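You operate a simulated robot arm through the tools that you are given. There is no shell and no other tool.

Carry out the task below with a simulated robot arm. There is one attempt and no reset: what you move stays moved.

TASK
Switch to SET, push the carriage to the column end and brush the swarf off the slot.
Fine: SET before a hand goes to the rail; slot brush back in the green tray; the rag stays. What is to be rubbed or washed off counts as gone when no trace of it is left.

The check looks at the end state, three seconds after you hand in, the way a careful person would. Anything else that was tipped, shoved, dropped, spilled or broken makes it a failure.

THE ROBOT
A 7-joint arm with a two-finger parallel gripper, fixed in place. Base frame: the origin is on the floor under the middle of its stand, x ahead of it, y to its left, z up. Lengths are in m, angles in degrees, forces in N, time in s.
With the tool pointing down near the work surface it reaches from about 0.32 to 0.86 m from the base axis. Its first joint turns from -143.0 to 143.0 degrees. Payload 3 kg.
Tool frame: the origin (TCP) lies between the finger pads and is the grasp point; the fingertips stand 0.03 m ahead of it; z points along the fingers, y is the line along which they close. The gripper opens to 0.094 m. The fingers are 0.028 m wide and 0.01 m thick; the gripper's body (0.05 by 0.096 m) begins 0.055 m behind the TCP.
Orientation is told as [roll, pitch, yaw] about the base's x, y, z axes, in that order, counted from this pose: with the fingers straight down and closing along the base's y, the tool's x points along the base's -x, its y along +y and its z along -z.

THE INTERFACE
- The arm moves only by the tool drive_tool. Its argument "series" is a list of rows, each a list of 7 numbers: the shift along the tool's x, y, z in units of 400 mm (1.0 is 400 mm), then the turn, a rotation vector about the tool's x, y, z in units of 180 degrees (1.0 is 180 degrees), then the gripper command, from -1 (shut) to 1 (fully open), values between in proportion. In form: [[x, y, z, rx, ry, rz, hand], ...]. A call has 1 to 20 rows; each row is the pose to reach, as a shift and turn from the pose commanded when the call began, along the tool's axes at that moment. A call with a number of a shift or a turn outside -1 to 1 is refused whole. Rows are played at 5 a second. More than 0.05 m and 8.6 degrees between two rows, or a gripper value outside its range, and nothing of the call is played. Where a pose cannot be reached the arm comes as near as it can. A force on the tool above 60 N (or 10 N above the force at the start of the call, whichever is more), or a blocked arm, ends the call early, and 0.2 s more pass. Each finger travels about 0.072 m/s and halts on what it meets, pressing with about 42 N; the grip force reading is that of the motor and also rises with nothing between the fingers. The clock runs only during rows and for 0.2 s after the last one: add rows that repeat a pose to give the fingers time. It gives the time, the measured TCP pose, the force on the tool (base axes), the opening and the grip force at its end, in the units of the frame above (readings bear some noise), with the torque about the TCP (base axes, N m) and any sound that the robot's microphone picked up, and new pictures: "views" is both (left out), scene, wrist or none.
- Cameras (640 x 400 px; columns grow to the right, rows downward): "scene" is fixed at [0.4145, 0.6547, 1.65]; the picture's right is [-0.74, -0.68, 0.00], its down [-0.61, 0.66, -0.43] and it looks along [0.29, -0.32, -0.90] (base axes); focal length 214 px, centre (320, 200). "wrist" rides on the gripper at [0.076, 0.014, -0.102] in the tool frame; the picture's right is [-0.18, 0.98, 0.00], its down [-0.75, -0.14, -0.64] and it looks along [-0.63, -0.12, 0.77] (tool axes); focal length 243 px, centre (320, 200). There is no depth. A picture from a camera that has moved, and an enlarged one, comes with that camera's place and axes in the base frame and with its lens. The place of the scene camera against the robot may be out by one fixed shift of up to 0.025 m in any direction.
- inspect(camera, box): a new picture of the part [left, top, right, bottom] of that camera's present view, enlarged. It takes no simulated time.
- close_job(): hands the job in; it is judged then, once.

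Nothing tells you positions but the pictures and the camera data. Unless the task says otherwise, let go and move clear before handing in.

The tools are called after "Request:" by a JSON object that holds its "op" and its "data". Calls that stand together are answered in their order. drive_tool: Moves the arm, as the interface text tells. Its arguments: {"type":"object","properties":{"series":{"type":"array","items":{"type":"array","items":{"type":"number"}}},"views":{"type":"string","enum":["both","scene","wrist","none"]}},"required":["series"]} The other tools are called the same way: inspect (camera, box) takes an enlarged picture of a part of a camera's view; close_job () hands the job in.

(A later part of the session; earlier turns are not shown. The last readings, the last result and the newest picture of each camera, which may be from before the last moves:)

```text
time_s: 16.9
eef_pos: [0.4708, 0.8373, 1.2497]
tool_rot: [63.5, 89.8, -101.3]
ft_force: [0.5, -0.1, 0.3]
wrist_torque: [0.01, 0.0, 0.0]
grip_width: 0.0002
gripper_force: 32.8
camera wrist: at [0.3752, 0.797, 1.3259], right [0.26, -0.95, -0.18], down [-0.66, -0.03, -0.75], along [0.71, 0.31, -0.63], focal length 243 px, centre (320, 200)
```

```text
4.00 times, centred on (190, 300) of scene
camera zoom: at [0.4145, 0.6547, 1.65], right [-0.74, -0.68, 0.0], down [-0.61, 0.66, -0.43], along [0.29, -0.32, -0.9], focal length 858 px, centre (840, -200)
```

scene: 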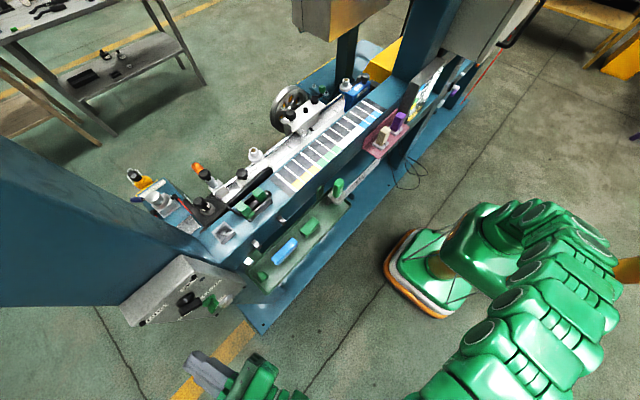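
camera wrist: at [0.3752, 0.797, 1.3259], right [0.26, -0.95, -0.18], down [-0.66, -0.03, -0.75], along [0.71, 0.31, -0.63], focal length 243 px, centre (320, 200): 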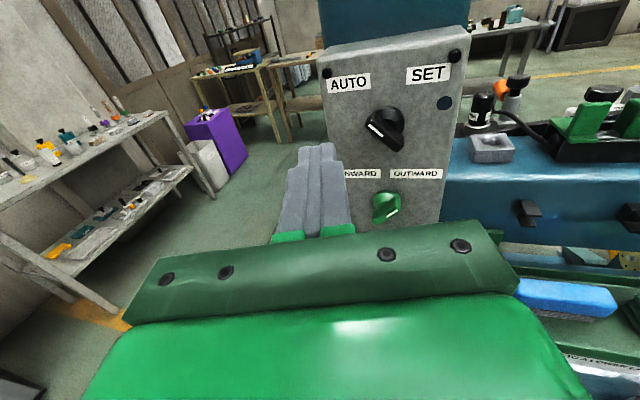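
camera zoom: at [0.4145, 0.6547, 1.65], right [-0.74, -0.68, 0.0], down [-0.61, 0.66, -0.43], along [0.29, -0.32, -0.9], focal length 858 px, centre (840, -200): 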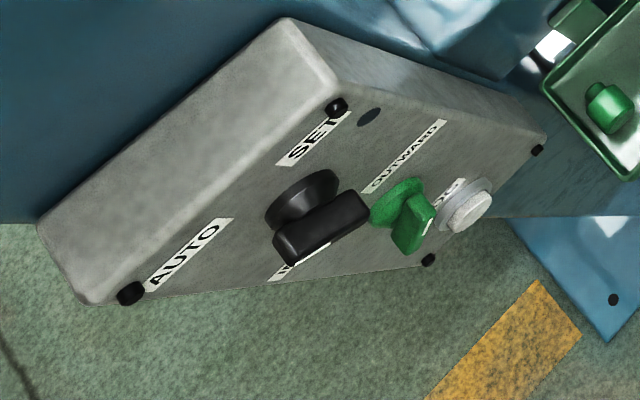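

The bar still points at AUTO, and my estimate (axis y≈0.809, z≈1.235) holds in this view. Moving the closed fingertips in beside the bar's left end.

Request:
{"op": "drive_tool", "data": {"series": [[0, 0.021, 0.078, 0, 0, 0, -1], [0, 0.042, 0.155, 0, 0, 0, -1]]}}

Request:
{"op": "inspect", "data": {"camera": "wrist", "box": [300, 100, 420, 180]}}

Request:
{"op": "inspect", "data": {"camera": "scene", "box": [140, 270, 240, 340]}}

```text
time_s: 17.4
eef_pos: [0.5359, 0.835, 1.2507]
tool_rot: [71.1, 89.8, -93.8]
ft_force: [-1.4, -0.7, 0.4]
wrist_torque: [0.0, -0.02, 0.01]
grip_width: 0.0002
gripper_force: 33.1
camera wrist: at [0.4406, 0.7952, 1.3267], right [0.26, -0.95, -0.18], down [-0.66, -0.03, -0.75], along [0.71, 0.31, -0.63], focal length 243 px, centre (320, 200)
```

scene: 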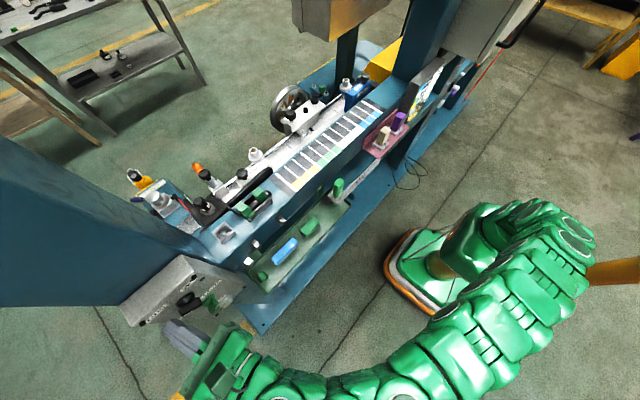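
wrist: 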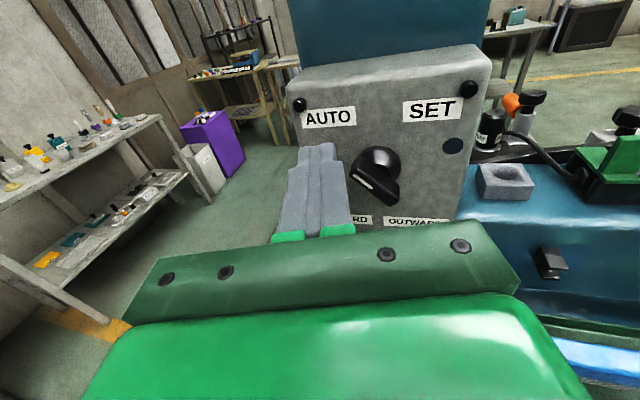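

```text
5.00 times, centred on (360, 140) of wrist
camera zoom: at [0.4406, 0.7952, 1.3267], right [0.26, -0.95, -0.18], down [-0.66, -0.03, -0.75], along [0.71, 0.31, -0.63], focal length 1213 px, centre (120, 500)
```

zoom: 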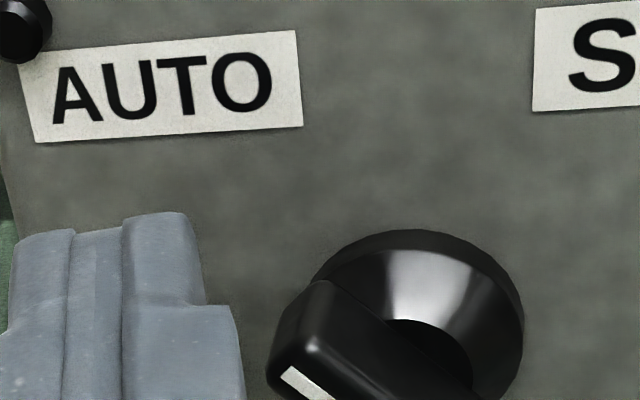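

```text
5.71 times, centred on (190, 305) of scene
camera zoom: at [0.4145, 0.6547, 1.65], right [-0.74, -0.68, 0.0], down [-0.61, 0.66, -0.43], along [0.29, -0.32, -0.9], focal length 1226 px, centre (1063, -400)
```

zoom: 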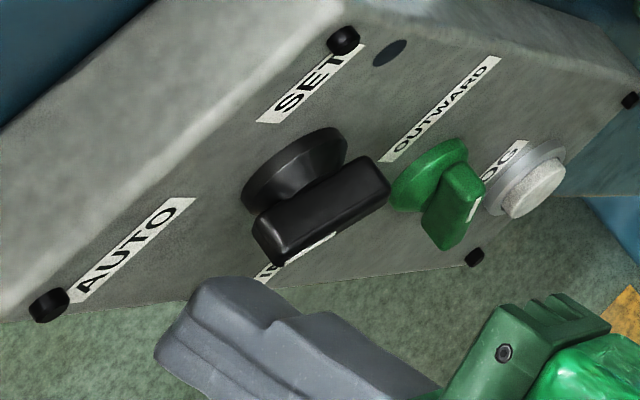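

The fingertips are just left of the bar at its depth. I'll push toward -y about 20 mm slowly and look.

Request:
{"op": "drive_tool", "data": {"series": [[0, 0.012, -0.0033, 0, 0, 0, -1], [0, 0.024, -0.0066, 0, 0, 0, -1], [0.004, 0.036, -0.0098, 0, 0, 0, -1], [0.008, 0.0483, -0.0131, 0, 0, 0, -1]]}}

Request:
{"op": "inspect", "data": {"camera": "wrist", "box": [300, 80, 460, 200]}}

Request:
{"op": "inspect", "data": {"camera": "scene", "box": [140, 270, 240, 340]}}

```text
time_s: 18.4
eef_pos: [0.5351, 0.8167, 1.2539]
tool_rot: [66.5, 89.8, -98.4]
ft_force: [-1.1, 2.7, -1.6]
wrist_torque: [0.05, 0.04, 0.04]
grip_width: 0.0003
gripper_force: 33.3
camera wrist: at [0.4395, 0.7761, 1.33], right [0.25, -0.95, -0.18], down [-0.66, -0.03, -0.75], along [0.71, 0.31, -0.63], focal length 243 px, centre (320, 200)
```

scene: 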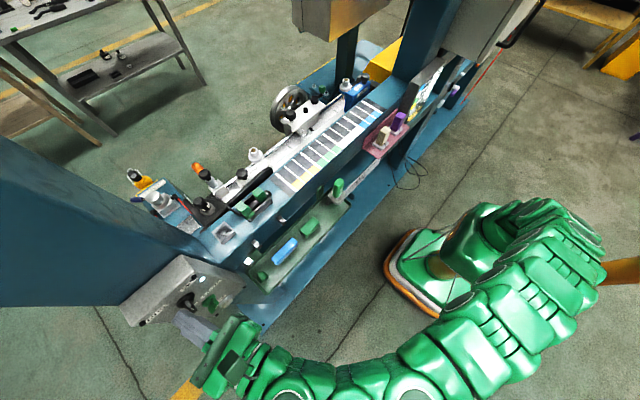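
wrist: 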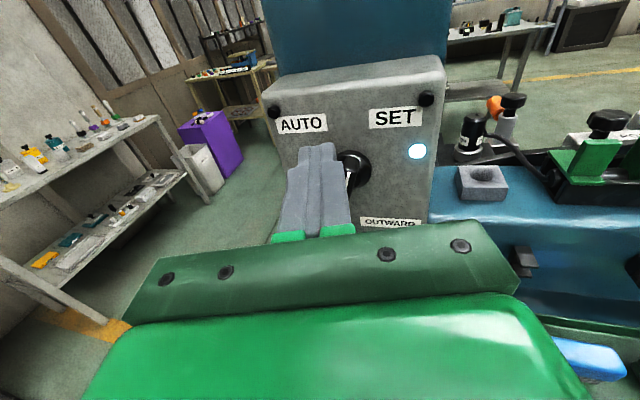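

```text
3.33 times, centred on (380, 140) of wrist
camera zoom: at [0.4395, 0.7761, 1.33], right [0.25, -0.95, -0.18], down [-0.66, -0.03, -0.75], along [0.71, 0.31, -0.63], focal length 809 px, centre (120, 400)
```

zoom: 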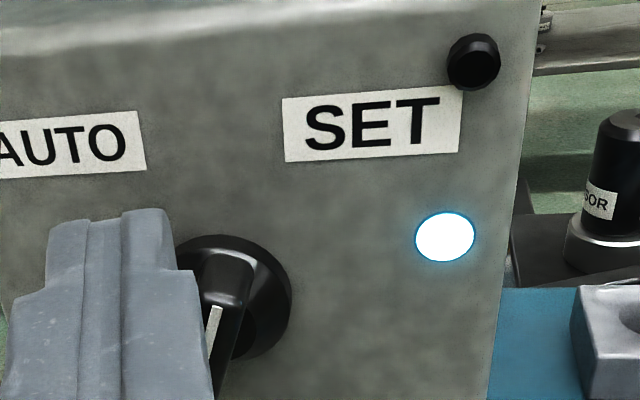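

```text
5.71 times, centred on (190, 305) of scene
camera zoom: at [0.4145, 0.6547, 1.65], right [-0.74, -0.68, 0.0], down [-0.61, 0.66, -0.43], along [0.29, -0.32, -0.9], focal length 1226 px, centre (1063, -400)
```

zoom: 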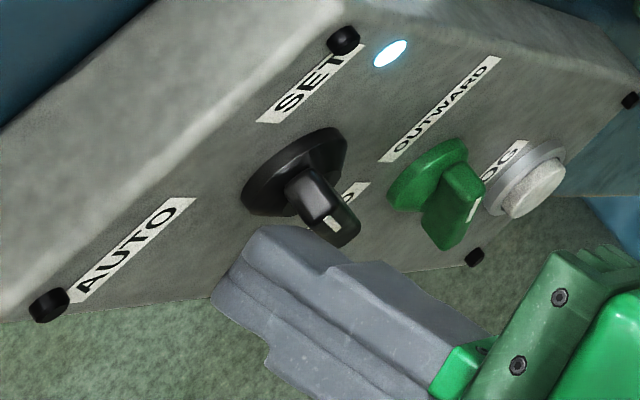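

The bar turned and the lamp by SET lit up; the bar is just past vertical. I'll raise slightly and push further toward SET.

Request:
{"op": "drive_tool", "data": {"series": [[0.012, 0, 0, 0, 0, 0, -1], [0.014, 0.009, -0.0025, 0, 0, 0, -1], [0.016, 0.018, -0.005, 0, 0, 0, -1], [0.016, 0.027, -0.0075, 0, 0, 0, -1]]}}

Request:
{"op": "inspect", "data": {"camera": "wrist", "box": [300, 80, 460, 200]}}

Request:
{"op": "inspect", "data": {"camera": "scene", "box": [140, 270, 240, 340]}}

```text
time_s: 19.4
eef_pos: [0.5344, 0.8057, 1.2629]
tool_rot: [67.5, 89.8, -97.5]
ft_force: [-0.5, 0.3, 1.0]
wrist_torque: [0.01, -0.04, -0.05]
grip_width: 0.0001
gripper_force: 32.8
camera wrist: at [0.4397, 0.7644, 1.3381], right [0.25, -0.95, -0.18], down [-0.66, -0.03, -0.75], along [0.71, 0.31, -0.63], focal length 243 px, centre (320, 200)
```

scene: 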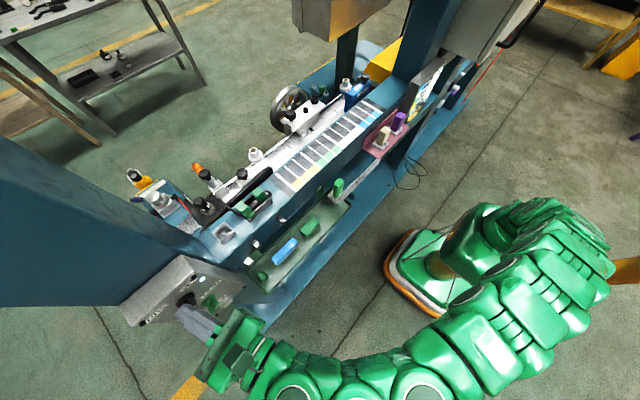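
wrist: 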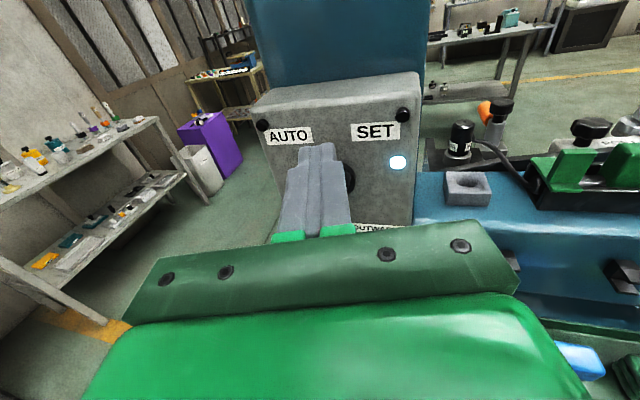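

```text
3.33 times, centred on (380, 140) of wrist
camera zoom: at [0.4397, 0.7644, 1.3381], right [0.25, -0.95, -0.18], down [-0.66, -0.03, -0.75], along [0.71, 0.31, -0.63], focal length 809 px, centre (120, 400)
```

zoom: 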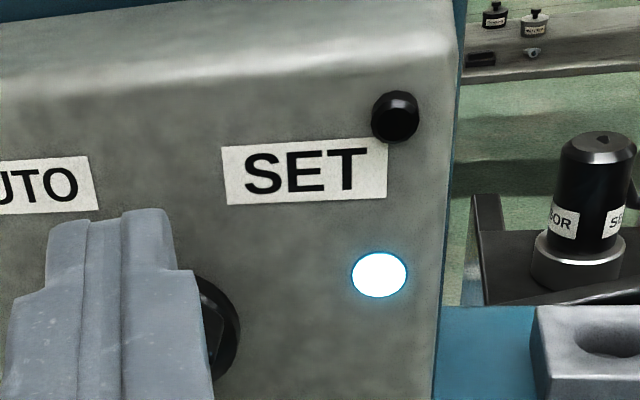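

```text
5.71 times, centred on (190, 305) of scene
camera zoom: at [0.4145, 0.6547, 1.65], right [-0.74, -0.68, 0.0], down [-0.61, 0.66, -0.43], along [0.29, -0.32, -0.9], focal length 1226 px, centre (1063, -400)
```

zoom: 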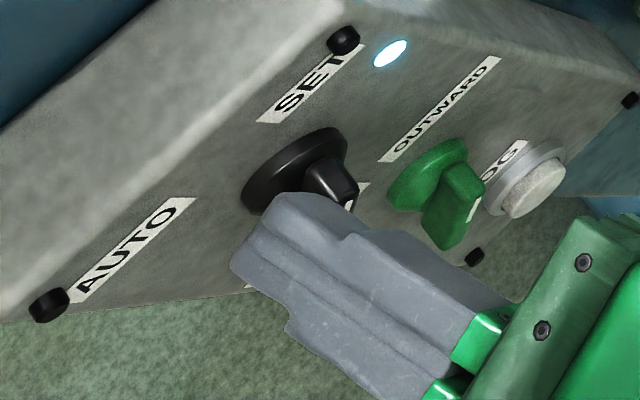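

The bar seems to have moved farther but is hidden behind the finger. I'll back off to check.

Request:
{"op": "drive_tool", "data": {"series": [[0, -0.036, 0.01, 0, 0, 0, -1], [0, -0.055, -0.06, 0, 0, 0, -1], [0, -0.075, -0.13, 0, 0, 0, -1]]}}

Request:
{"op": "inspect", "data": {"camera": "wrist", "box": [300, 60, 460, 180]}}

Request:
{"op": "inspect", "data": {"camera": "scene", "box": [140, 270, 240, 340]}}

```text
time_s: 20.2
eef_pos: [0.4769, 0.8207, 1.261]
tool_rot: [73.5, 89.9, -91.5]
ft_force: [-0.5, 0.3, 0.2]
wrist_torque: [0.02, 0.02, -0.01]
grip_width: 0.0
gripper_force: 32.9
camera wrist: at [0.3818, 0.781, 1.3373], right [0.25, -0.95, -0.18], down [-0.66, -0.03, -0.75], along [0.71, 0.31, -0.63], focal length 243 px, centre (320, 200)
```

scene: 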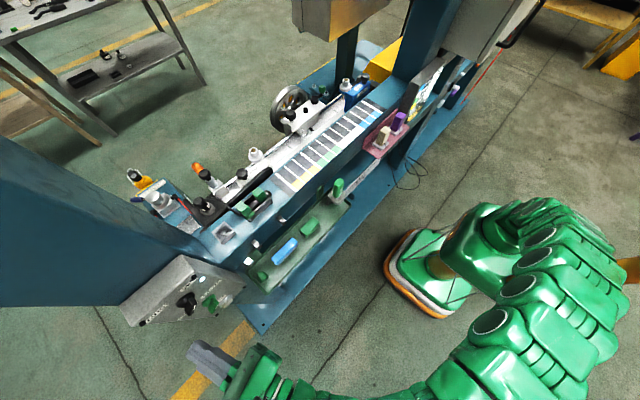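
wrist: 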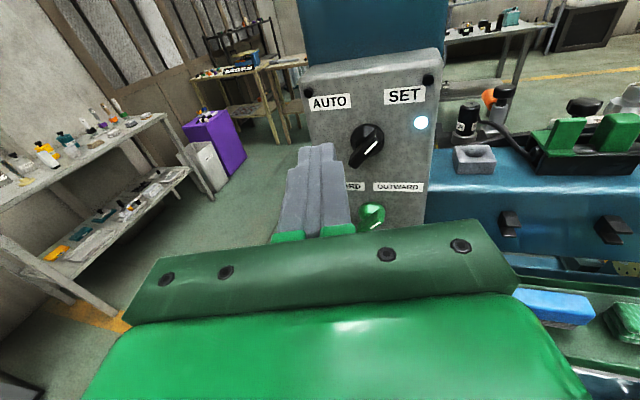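

```text
3.33 times, centred on (380, 120) of wrist
camera zoom: at [0.3818, 0.781, 1.3373], right [0.25, -0.95, -0.18], down [-0.66, -0.03, -0.75], along [0.71, 0.31, -0.63], focal length 809 px, centre (120, 467)
```

zoom: 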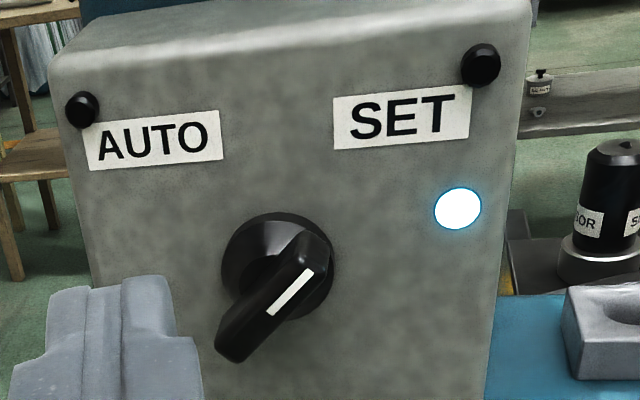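

```text
5.71 times, centred on (190, 305) of scene
camera zoom: at [0.4145, 0.6547, 1.65], right [-0.74, -0.68, 0.0], down [-0.61, 0.66, -0.43], along [0.29, -0.32, -0.9], focal length 1226 px, centre (1063, -400)
```

zoom: 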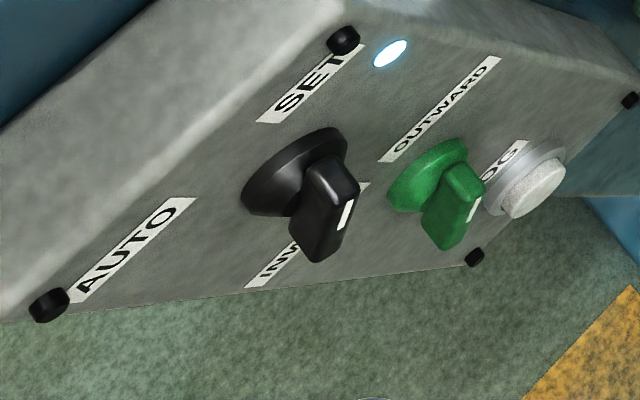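

The selector now points at SET and its lamp is lit. Next I'll retreat along the rail side and survey the carriage, rail and slot.

Request:
{"op": "drive_tool", "data": {"series": [[0.037, 0.03, -0.068, 0, 0, 0, -1], [0.075, 0.09, -0.136, 0, 0, 0, -1], [0.112, 0.165, -0.2, 0, 0, 0, -1], [0.15, 0.238, -0.271, 0, 0, 0, -1]]}}

```text
time_s: 21.2
eef_pos: [0.3954, 0.6991, 1.3217]
tool_rot: [67.5, 89.9, -97.6]
ft_force: [-0.1, -0.1, -0.5]
wrist_torque: [0.0, -0.01, 0.03]
grip_width: 0.0001
gripper_force: 32.9
camera wrist: at [0.2996, 0.6591, 1.3982], right [0.25, -0.95, -0.18], down [-0.66, -0.03, -0.75], along [0.71, 0.31, -0.63], focal length 243 px, centre (320, 200)
```

scene: 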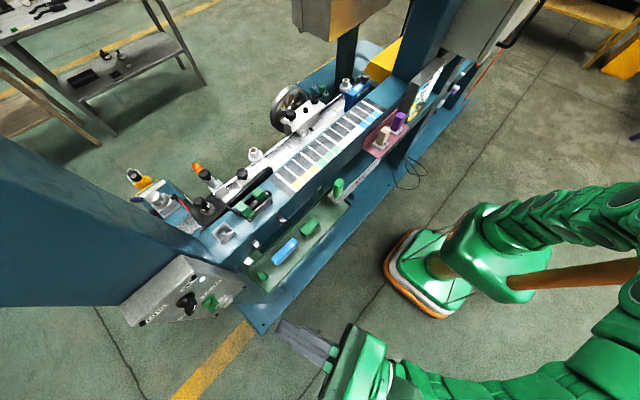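
wrist: 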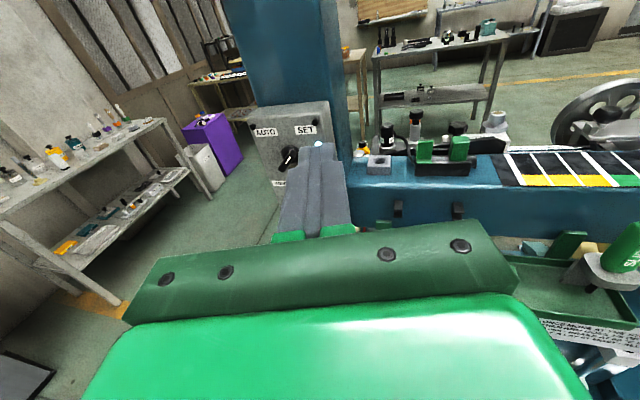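

Continuing along -y and turning the view toward the rail.

Request:
{"op": "drive_tool", "data": {"series": [[0.006, 0.095, -0.031, -0.02, 0, 0, -1], [0.013, 0.19, -0.063, -0.04, 0, 0, -1], [0.019, 0.284, -0.094, -0.06, 0, 0, -1], [0.026, 0.379, -0.126, -0.08, 0, 0, -1]]}}

```text
time_s: 22.2
eef_pos: [0.3877, 0.5394, 1.3344]
tool_rot: [92.6, 89.8, -86.9]
ft_force: [-0.3, -0.4, 0.3]
wrist_torque: [0.0, 0.03, -0.01]
grip_width: 0.0
gripper_force: 33.2
camera wrist: at [0.2858, 0.5247, 1.4103], right [0.01, -0.98, -0.18], down [-0.64, 0.13, -0.75], along [0.77, 0.12, -0.63], focal length 243 px, centre (320, 200)
```

scene: 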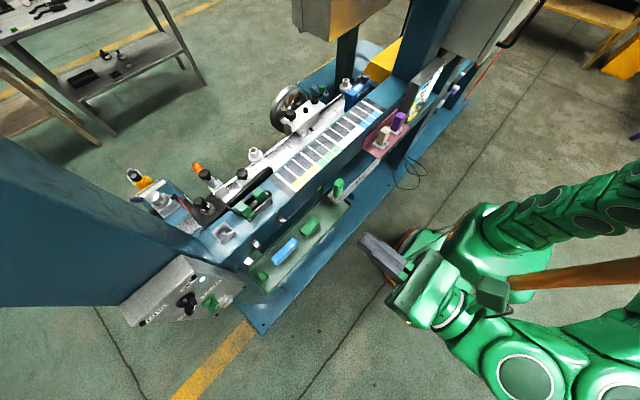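
wrist: 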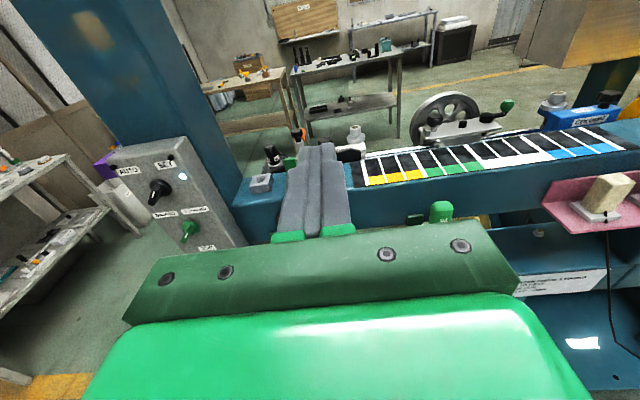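

Now I can see the scale beam, carriage, flywheel and column. I'll rise and tilt to look down on the rail.

Request:
{"op": "drive_tool", "data": {"series": [[0.037, 0.1, 0.012, 0, -0.023, 0, -1], [0.075, 0.2, 0.025, 0, -0.046, 0, -1], [0.112, 0.3, 0.037, 0, -0.07, 0, -1], [0.15, 0.4, 0.05, 0, -0.093, 0, -1], [0.187, 0.5, 0.062, 0, -0.116, 0, -1], [0.225, 0.6, 0.075, 0, -0.139, 0, -1]]}}

Request:
{"op": "inspect", "data": {"camera": "wrist", "box": [280, 20, 520, 180]}}

```text
time_s: 23.6
eef_pos: [0.4171, 0.2997, 1.4247]
tool_rot: [0.5, 64.9, -179.0]
ft_force: [-1.3, 0.4, 0.0]
wrist_torque: [0.01, -0.02, 0.01]
grip_width: 0.0
gripper_force: 33.2
camera wrist: at [0.357, 0.2852, 1.5366], right [-0.07, -0.98, -0.16], down [-0.9, 0.13, -0.41], along [0.42, 0.12, -0.9], focal length 243 px, centre (320, 200)
```

scene: 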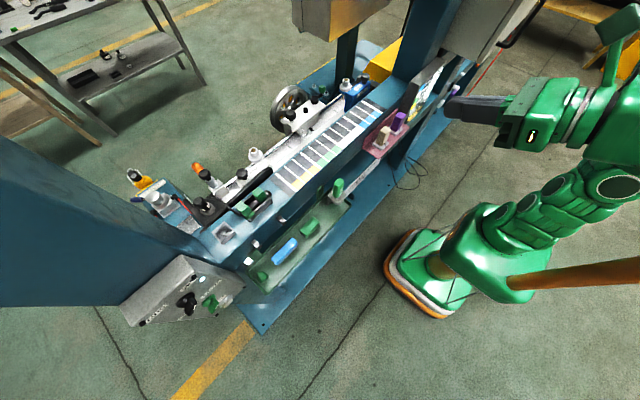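
wrist: 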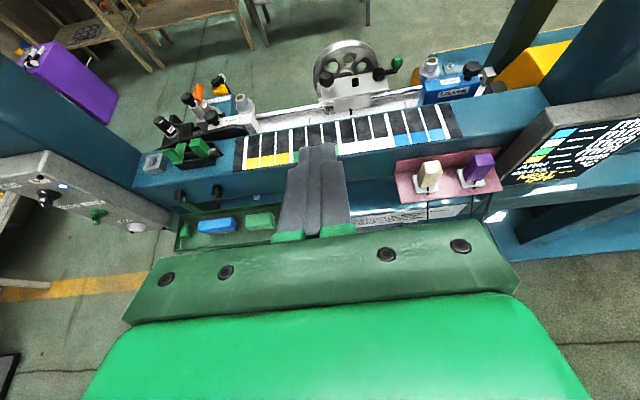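

```text
2.50 times, centred on (400, 100) of wrist
camera zoom: at [0.357, 0.2852, 1.5366], right [-0.07, -0.98, -0.16], down [-0.9, 0.13, -0.41], along [0.42, 0.12, -0.9], focal length 606 px, centre (120, 450)
```

zoom: 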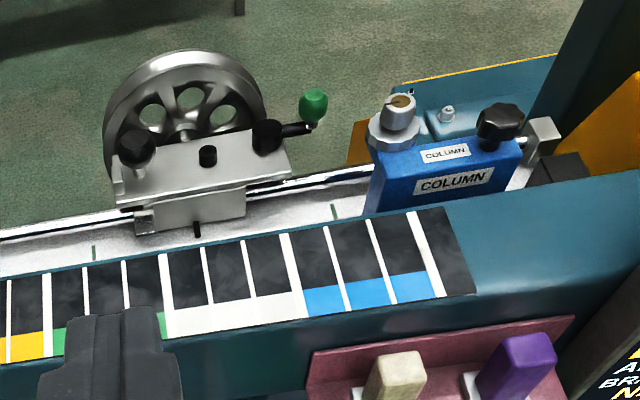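

An excellent overview of the rail. I'll zoom in on sections to find the slot and swarf.

Request:
{"op": "inspect", "data": {"camera": "wrist", "box": [300, 30, 400, 140]}}

Request:
{"op": "inspect", "data": {"camera": "wrist", "box": [230, 80, 340, 160]}}

Request:
{"op": "inspect", "data": {"camera": "wrist", "box": [140, 60, 270, 180]}}

Request:
{"op": "inspect", "data": {"camera": "wrist", "box": [370, 40, 500, 140]}}

Request:
{"op": "inspect", "data": {"camera": "wrist", "box": [380, 120, 640, 260]}}

Request:
{"op": "inspect", "data": {"camera": "wrist", "box": [160, 160, 300, 260]}}

```text
3.64 times, centred on (350, 85) of wrist
camera zoom: at [0.357, 0.2852, 1.5366], right [-0.07, -0.98, -0.16], down [-0.9, 0.13, -0.41], along [0.42, 0.12, -0.9], focal length 882 px, centre (211, 618)
```

zoom: 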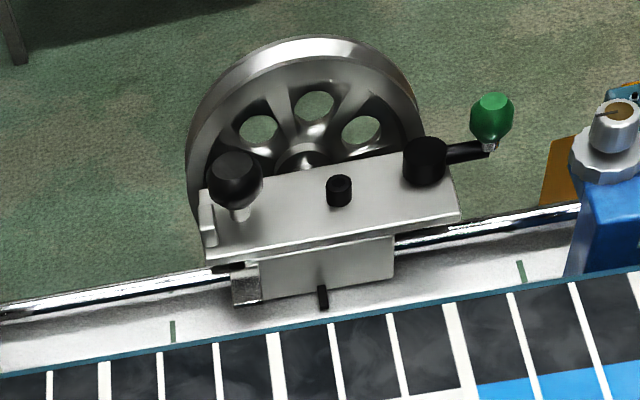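

```text
5.00 times, centred on (285, 120) of wrist
camera zoom: at [0.357, 0.2852, 1.5366], right [-0.07, -0.98, -0.16], down [-0.9, 0.13, -0.41], along [0.42, 0.12, -0.9], focal length 1213 px, centre (495, 600)
```

zoom: 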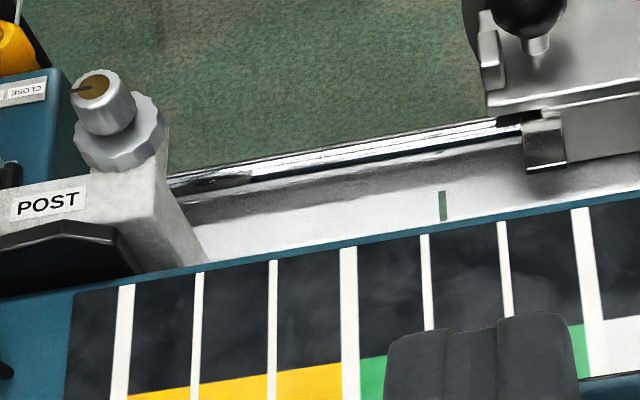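

```text
3.33 times, centred on (205, 120) of wrist
camera zoom: at [0.357, 0.2852, 1.5366], right [-0.07, -0.98, -0.16], down [-0.9, 0.13, -0.41], along [0.42, 0.12, -0.9], focal length 809 px, centre (703, 467)
```

zoom: 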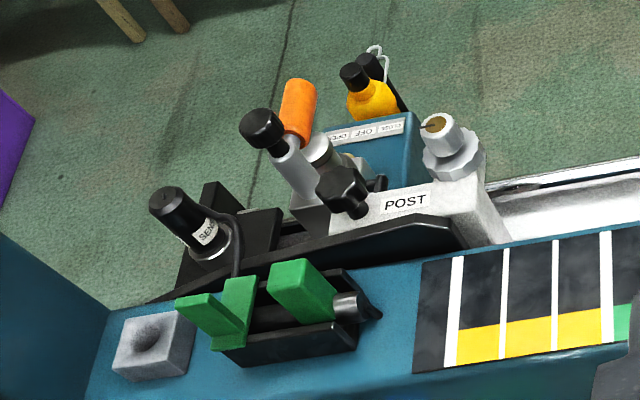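

```text
4.00 times, centred on (435, 90) of wrist
camera zoom: at [0.357, 0.2852, 1.5366], right [-0.07, -0.98, -0.16], down [-0.9, 0.13, -0.41], along [0.42, 0.12, -0.9], focal length 970 px, centre (-140, 640)
```

zoom: 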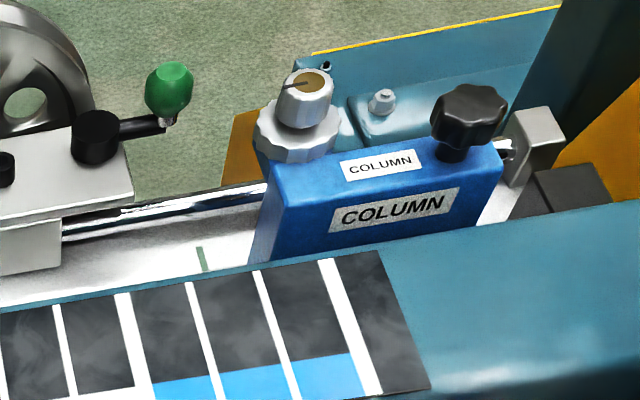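

```text
2.46 times, centred on (510, 190) of wrist
camera zoom: at [0.357, 0.2852, 1.5366], right [-0.07, -0.98, -0.16], down [-0.9, 0.13, -0.41], along [0.42, 0.12, -0.9], focal length 597 px, centre (-148, 225)
```

zoom: 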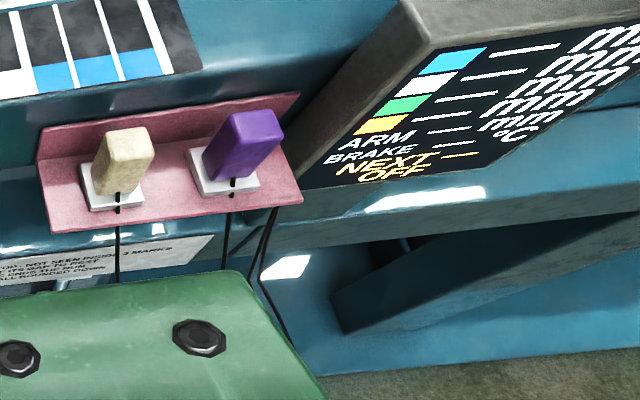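

```text
4.00 times, centred on (230, 210) of wrist
camera zoom: at [0.357, 0.2852, 1.5366], right [-0.07, -0.98, -0.16], down [-0.9, 0.13, -0.41], along [0.42, 0.12, -0.9], focal length 970 px, centre (680, 160)
```

zoom: 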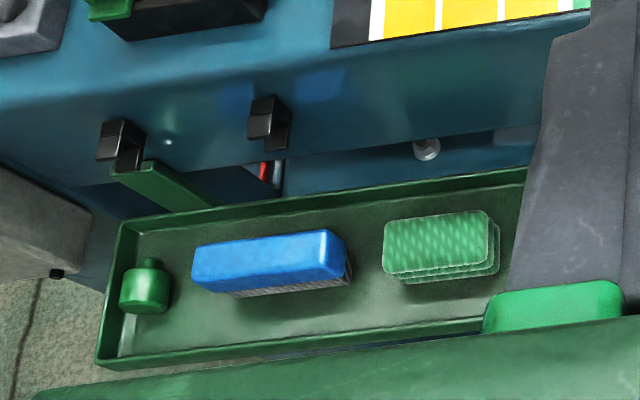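

The rail's silver slab runs between POST and COLUMN with the carriage in the middle; I need a closer look for the slot and swarf. Moving nearer above the beam, well clear of everything.

Request:
{"op": "drive_tool", "data": {"series": [[-0.008, -0.048, 0.106, 0, 0, 0, -1], [-0.017, -0.097, 0.212, 0, 0, 0, -1], [-0.025, -0.145, 0.317, 0, 0, 0, -1], [-0.034, -0.194, 0.423, 0, 0, 0, -1], [-0.042, -0.242, 0.529, 0, 0, 0, -1]]}}

Request:
{"op": "inspect", "data": {"camera": "wrist", "box": [220, 20, 440, 160]}}

Request:
{"op": "inspect", "data": {"camera": "wrist", "box": [400, 20, 620, 160]}}

```text
time_s: 24.9
eef_pos: [0.6037, 0.4014, 1.3192]
tool_rot: [0.2, 65.0, -179.1]
ft_force: [0.3, -0.4, -0.4]
wrist_torque: [0.0, -0.02, 0.03]
grip_width: 0.0
gripper_force: 32.6
camera wrist: at [0.5434, 0.3868, 1.4315], right [-0.07, -0.98, -0.16], down [-0.9, 0.13, -0.41], along [0.43, 0.12, -0.9], focal length 243 px, centre (320, 200)
```

scene: 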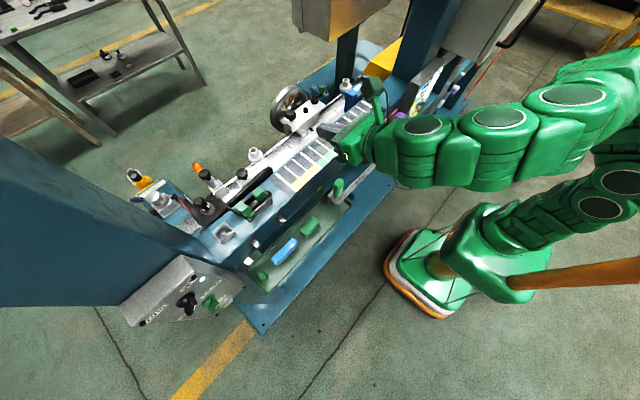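
wrist: 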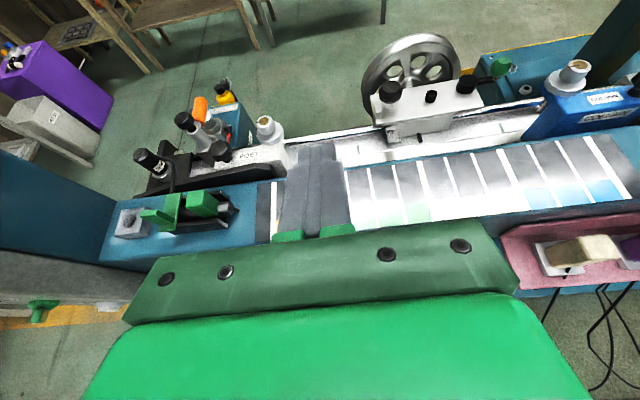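

```text
2.86 times, centred on (330, 90) of wrist
camera zoom: at [0.5434, 0.3868, 1.4315], right [-0.07, -0.98, -0.16], down [-0.9, 0.13, -0.41], along [0.43, 0.12, -0.9], focal length 693 px, centre (291, 514)
```

zoom: 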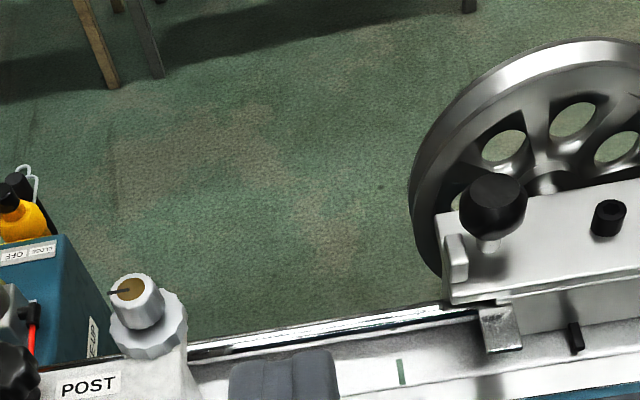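

```text
2.86 times, centred on (510, 90) of wrist
camera zoom: at [0.5434, 0.3868, 1.4315], right [-0.07, -0.98, -0.16], down [-0.9, 0.13, -0.41], along [0.43, 0.12, -0.9], focal length 693 px, centre (-223, 514)
```

zoom: 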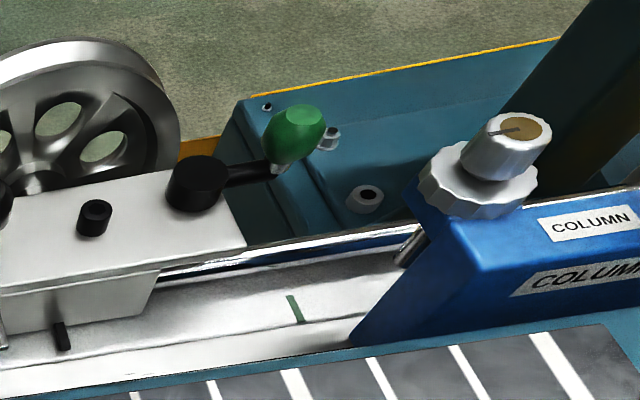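

No swarf visible yet. I'll move in further over the rail for a steeper view.

Request:
{"op": "drive_tool", "data": {"series": [[0.035, 0.043, 0.075, 0, 0, 0, -1], [0.07, 0.086, 0.15, 0, 0, 0, -1], [0.105, 0.129, 0.224, 0, 0, 0, -1]]}}

Request:
{"op": "inspect", "data": {"camera": "wrist", "box": [120, 80, 330, 240]}}

Request:
{"op": "inspect", "data": {"camera": "wrist", "box": [330, 60, 560, 220]}}

```text
time_s: 25.6
eef_pos: [0.7026, 0.3517, 1.3195]
tool_rot: [0.4, 65.0, -178.8]
ft_force: [-0.4, -0.2, -0.3]
wrist_torque: [-0.02, 0.02, -0.01]
grip_width: 0.0
gripper_force: 33.0
camera wrist: at [0.6426, 0.3365, 1.4312], right [-0.07, -0.98, -0.16], down [-0.9, 0.13, -0.41], along [0.43, 0.12, -0.9], focal length 243 px, centre (320, 200)
```

scene: 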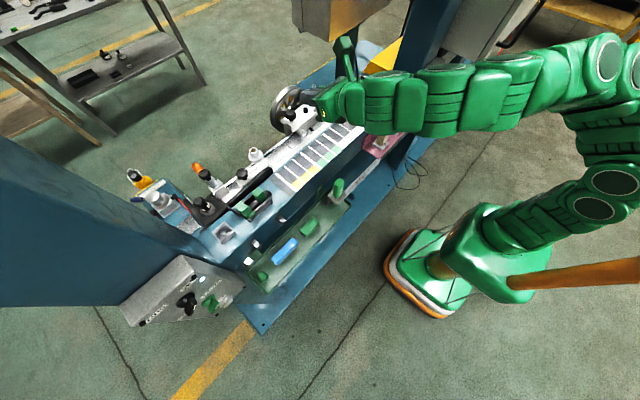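
wrist: 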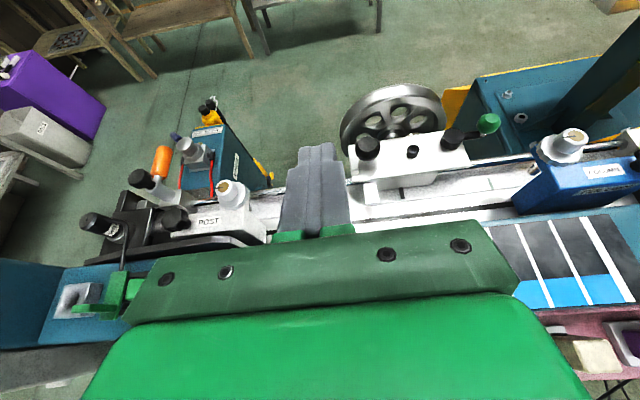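

```text
2.50 times, centred on (225, 160) of wrist
camera zoom: at [0.6426, 0.3365, 1.4312], right [-0.07, -0.98, -0.16], down [-0.9, 0.13, -0.41], along [0.43, 0.12, -0.9], focal length 606 px, centre (558, 300)
```

zoom: 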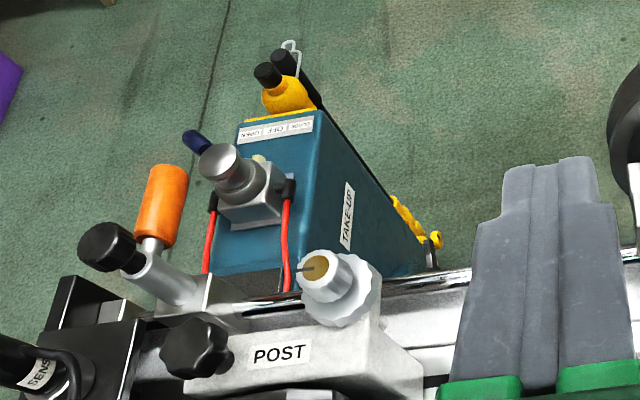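

```text
2.50 times, centred on (445, 140) of wrist
camera zoom: at [0.6426, 0.3365, 1.4312], right [-0.07, -0.98, -0.16], down [-0.9, 0.13, -0.41], along [0.43, 0.12, -0.9], focal length 606 px, centre (8, 350)
```

zoom: 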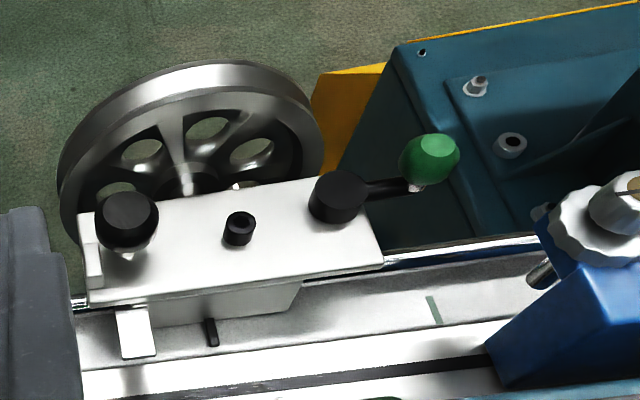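

I can now see a dark groove — the slot — along the near side of the rail slab. I'll tilt further down so it isn't hidden by the gripper.

Request:
{"op": "drive_tool", "data": {"series": [[-0.02, 0, -0.013, 0, -0.037, 0, -1], [-0.04, 0, -0.027, 0, -0.074, 0, -1], [-0.06, 0, -0.04, 0, -0.111, 0, -1]]}}

Request:
{"op": "inspect", "data": {"camera": "wrist", "box": [330, 60, 530, 200]}}

Request:
{"op": "inspect", "data": {"camera": "wrist", "box": [180, 60, 380, 200]}}

```text
time_s: 26.4
eef_pos: [0.6787, 0.3514, 1.3029]
tool_rot: [0.3, 44.9, -179.1]
ft_force: [0.0, -0.3, -0.1]
wrist_torque: [0.01, -0.01, 0.0]
grip_width: 0.0
gripper_force: 33.3
camera wrist: at [0.6607, 0.3367, 1.4298], right [-0.12, -0.98, -0.13], down [-0.99, 0.13, -0.08], along [0.09, 0.12, -0.99], focal length 243 px, centre (320, 200)
```

scene: 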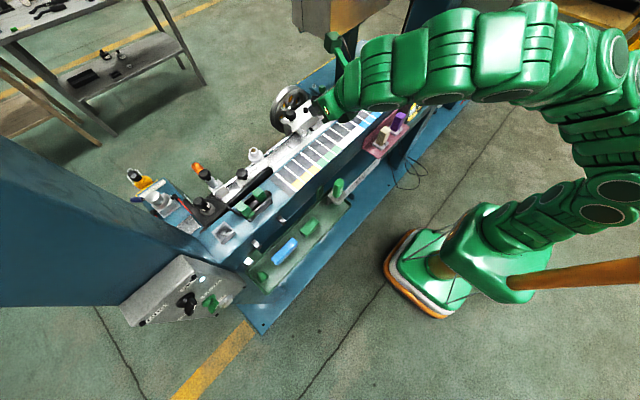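
wrist: 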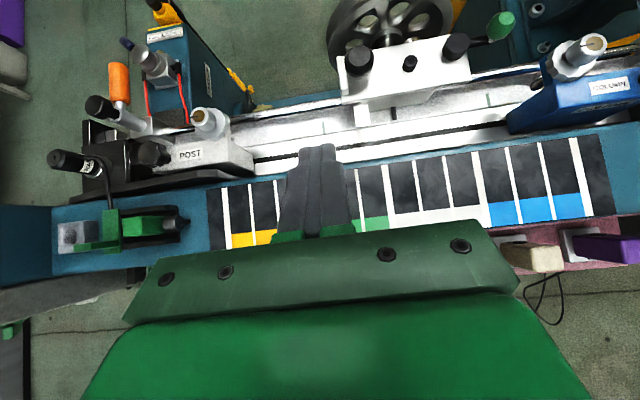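

```text
2.86 times, centred on (430, 130) of wrist
camera zoom: at [0.6607, 0.3367, 1.4298], right [-0.12, -0.98, -0.13], down [-0.99, 0.13, -0.08], along [0.09, 0.12, -0.99], focal length 693 px, centre (6, 400)
```

zoom: 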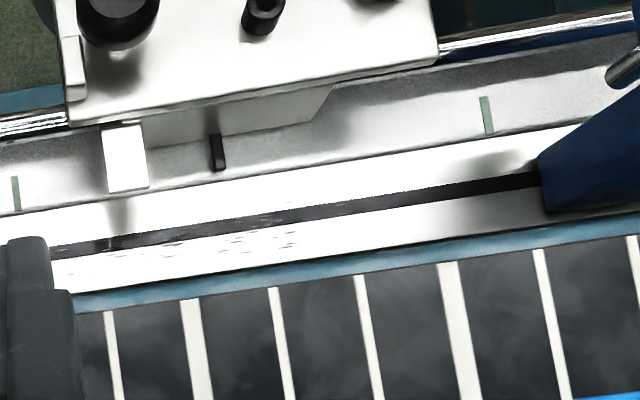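

```text
2.86 times, centred on (280, 130) of wrist
camera zoom: at [0.6607, 0.3367, 1.4298], right [-0.12, -0.98, -0.13], down [-0.99, 0.13, -0.08], along [0.09, 0.12, -0.99], focal length 693 px, centre (434, 400)
```

zoom: 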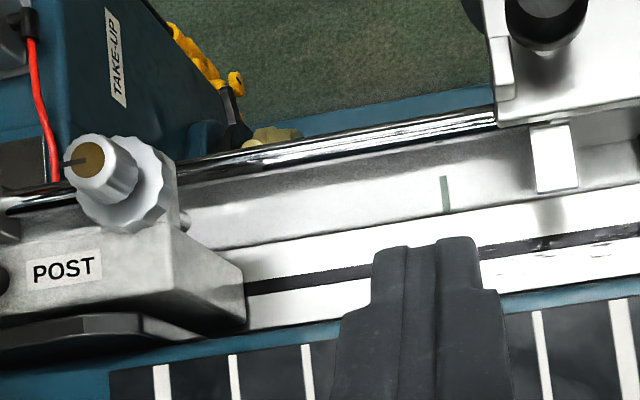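

The slot shows as a dark line along the full rail, with bright specks (swarf) around it in front of the carriage. Zooming in more.

Request:
{"op": "inspect", "data": {"camera": "wrist", "box": [335, 125, 435, 185]}}

Request:
{"op": "inspect", "data": {"camera": "wrist", "box": [420, 90, 530, 160]}}

Request:
{"op": "inspect", "data": {"camera": "wrist", "box": [330, 10, 530, 130]}}

```text
6.40 times, centred on (385, 155) of wrist
camera zoom: at [0.6607, 0.3367, 1.4298], right [-0.12, -0.98, -0.13], down [-0.99, 0.13, -0.08], along [0.09, 0.12, -0.99], focal length 1553 px, centre (-96, 488)
```

zoom: 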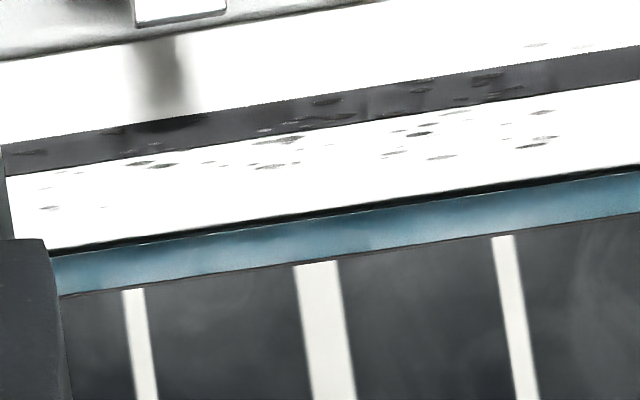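

```text
5.71 times, centred on (475, 125) of wrist
camera zoom: at [0.6607, 0.3367, 1.4298], right [-0.12, -0.98, -0.13], down [-0.99, 0.13, -0.08], along [0.09, 0.12, -0.99], focal length 1386 px, centre (-566, 629)
```

zoom: 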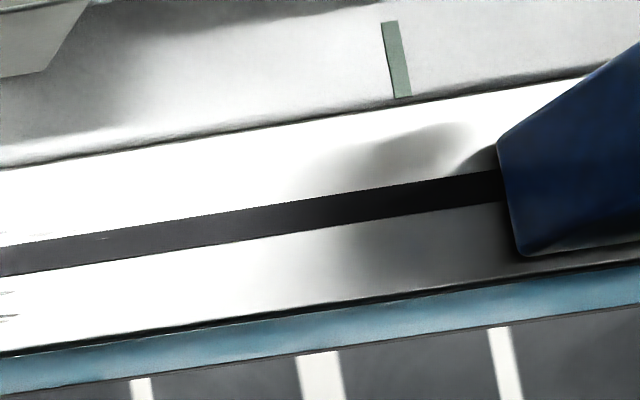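

```text
3.20 times, centred on (430, 70) of wrist
camera zoom: at [0.6607, 0.3367, 1.4298], right [-0.12, -0.98, -0.13], down [-0.99, 0.13, -0.08], along [0.09, 0.12, -0.99], focal length 776 px, centre (-32, 616)
```

zoom: 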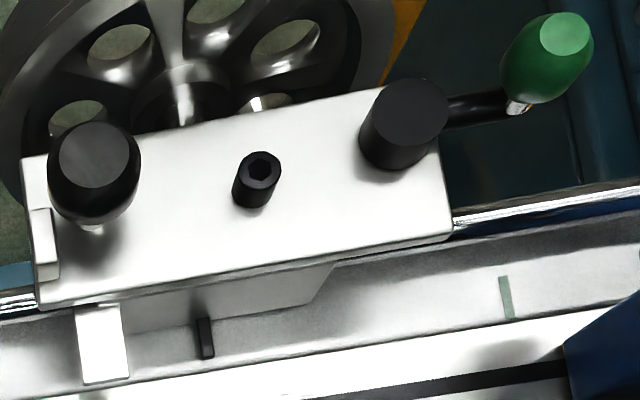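

The slot runs along x≈0.772 with swarf at about y 0.21–0.36; the carriage (plate y 0.165–0.327, top z≈1.115) must go about 6 cm toward -y. I'll look at the carriage's left end from the +y side before pushing.

Request:
{"op": "drive_tool", "data": {"series": [[-0.023, -0.07, -0.01, -0.031, 0.0178, 0.0218, -1], [-0.047, -0.141, -0.019, -0.062, 0.0356, 0.0437, -1], [-0.07, -0.212, -0.029, -0.0935, 0.0534, 0.0655, -1], [-0.093, -0.283, -0.039, -0.1247, 0.0711, 0.0874, -1], [-0.117, -0.353, -0.048, -0.1558, 0.0889, 0.1092, -1], [-0.14, -0.424, -0.058, -0.187, 0.1067, 0.1311, -1]]}}

Request:
{"op": "inspect", "data": {"camera": "wrist", "box": [300, 20, 500, 140]}}

```text
time_s: 28.1
eef_pos: [0.6136, 0.4787, 1.3594]
tool_rot: [-14.8, 60.7, 126.3]
ft_force: [0.1, 0.4, -0.1]
wrist_torque: [-0.03, -0.01, -0.01]
grip_width: 0.0
gripper_force: 33.0
stopped in row 6: the arm was blocked; the commanded pose is now the measured one
camera wrist: at [0.5538, 0.4919, 1.473], right [-0.69, -0.67, -0.28], down [-0.58, 0.74, -0.34], along [0.43, -0.07, -0.9], focal length 243 px, centre (320, 200)
```

scene: 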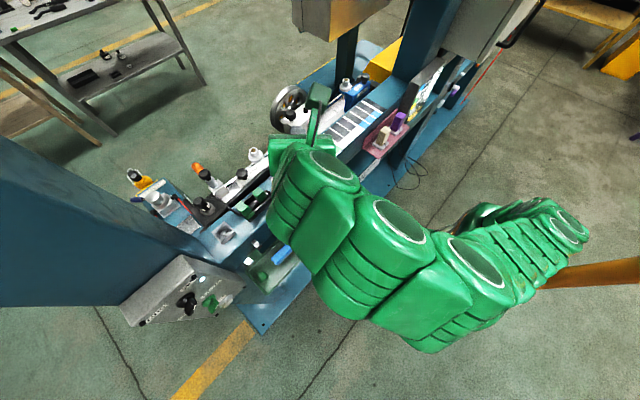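
wrist: 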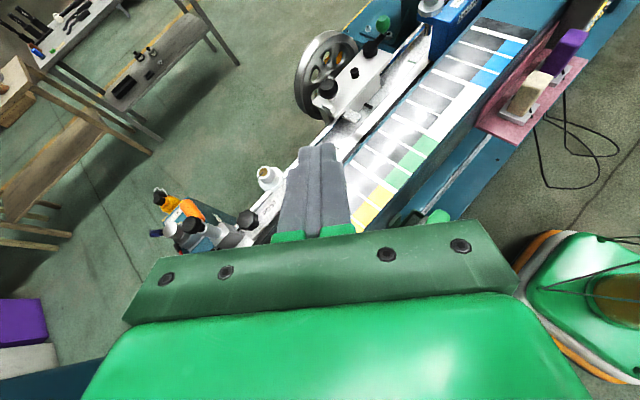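

```text
3.20 times, centred on (400, 80) of wrist
camera zoom: at [0.5538, 0.4919, 1.473], right [-0.69, -0.67, -0.28], down [-0.58, 0.74, -0.34], along [0.43, -0.07, -0.9], focal length 776 px, centre (64, 584)
```

zoom: 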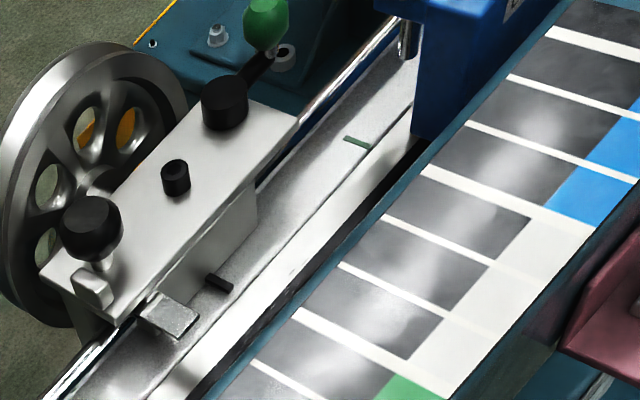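

The arm stopped short on a joint limit, but nothing shows contact force. The carriage's left end is visible here, so I'll zoom in.

Request:
{"op": "inspect", "data": {"camera": "wrist", "box": [300, 50, 400, 150]}}

Request:
{"op": "inspect", "data": {"camera": "wrist", "box": [360, 20, 460, 120]}}

Request:
{"op": "inspect", "data": {"camera": "scene", "box": [230, 150, 390, 300]}}

```text
4.00 times, centred on (350, 100) of wrist
camera zoom: at [0.5538, 0.4919, 1.473], right [-0.69, -0.67, -0.28], down [-0.58, 0.74, -0.34], along [0.43, -0.07, -0.9], focal length 970 px, centre (200, 600)
```

zoom: 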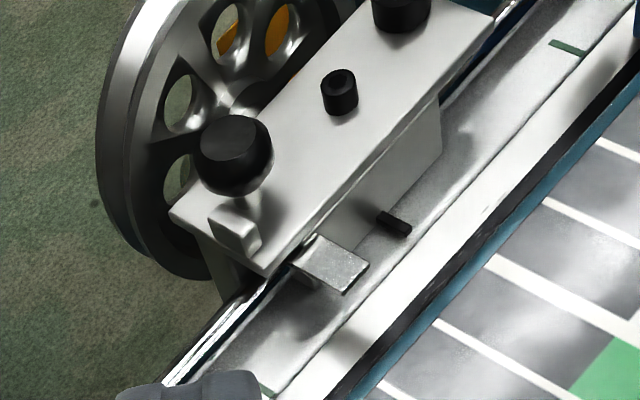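

```text
4.00 times, centred on (410, 70) of wrist
camera zoom: at [0.5538, 0.4919, 1.473], right [-0.69, -0.67, -0.28], down [-0.58, 0.74, -0.34], along [0.43, -0.07, -0.9], focal length 970 px, centre (-40, 720)
```

zoom: 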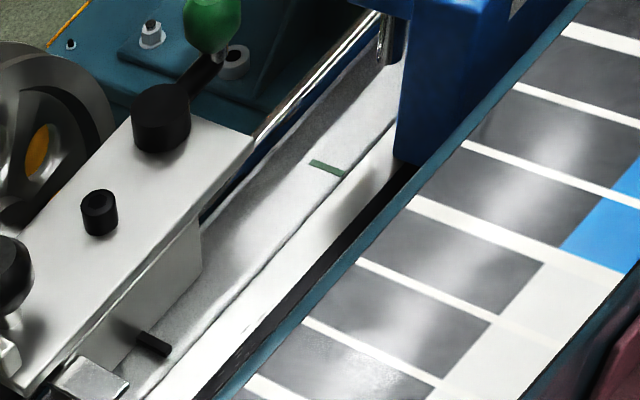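

```text
2.67 times, centred on (310, 225) of scene
camera zoom: at [0.4145, 0.6547, 1.65], right [-0.74, -0.68, 0.0], down [-0.61, 0.66, -0.43], along [0.29, -0.32, -0.9], focal length 572 px, centre (347, 133)
```

zoom: 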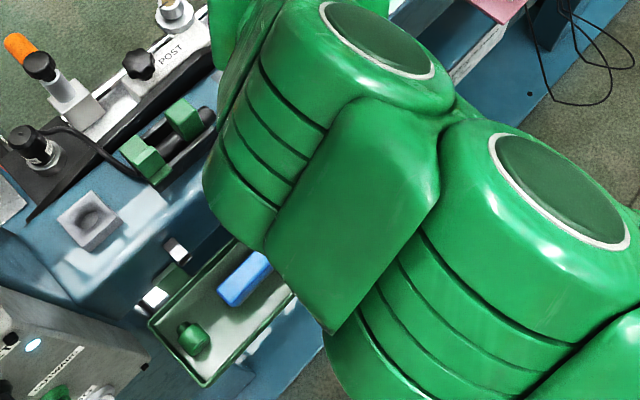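

The carriage's end face is clear. I'll return to the 45° forward-tilt orientation that worked and line up behind the carriage's left end.

Request:
{"op": "drive_tool", "data": {"series": [[0.003, 0.016, 0.053, 0.0265, -0.017, -0.0277, -1], [0.005, 0.032, 0.106, 0.0529, -0.034, -0.0555, -1], [0.008, 0.048, 0.159, 0.0794, -0.051, -0.0832, -1], [0.011, 0.064, 0.212, 0.1059, -0.0679, -0.1109, -1], [0.013, 0.08, 0.265, 0.1323, -0.0849, -0.1387, -1], [0.016, 0.0965, 0.3175, 0.1588, -0.1019, -0.1664, -1]]}}

```text
time_s: 29.0
eef_pos: [0.7203, 0.2989, 1.326]
tool_rot: [-2.6, 53.0, 148.0]
ft_force: [0.6, -0.3, 0.2]
wrist_torque: [0.02, 0.03, 0.05]
grip_width: 0.0002
gripper_force: 32.9
stopped in row 4: the arm was blocked; the commanded pose is now the measured one
camera wrist: at [0.6809, 0.3018, 1.4482], right [-0.59, -0.79, -0.17], down [-0.76, 0.61, -0.21], along [0.27, 0.01, -0.96], focal length 243 px, centre (320, 200)
```

scene: 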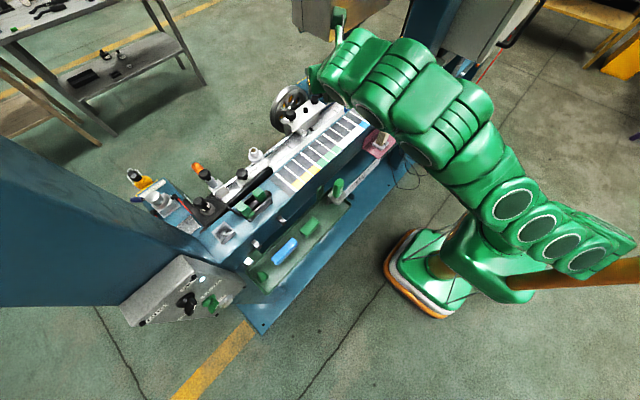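
wrist: 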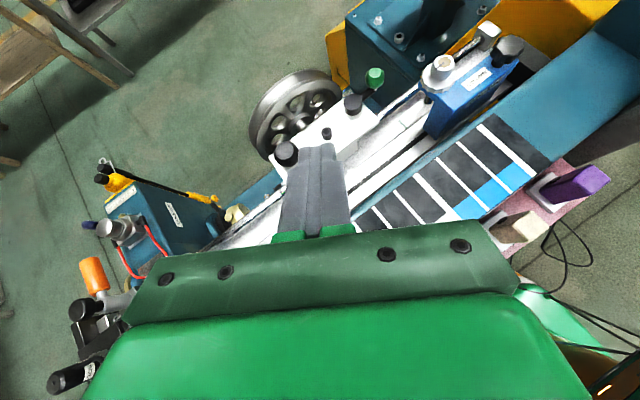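

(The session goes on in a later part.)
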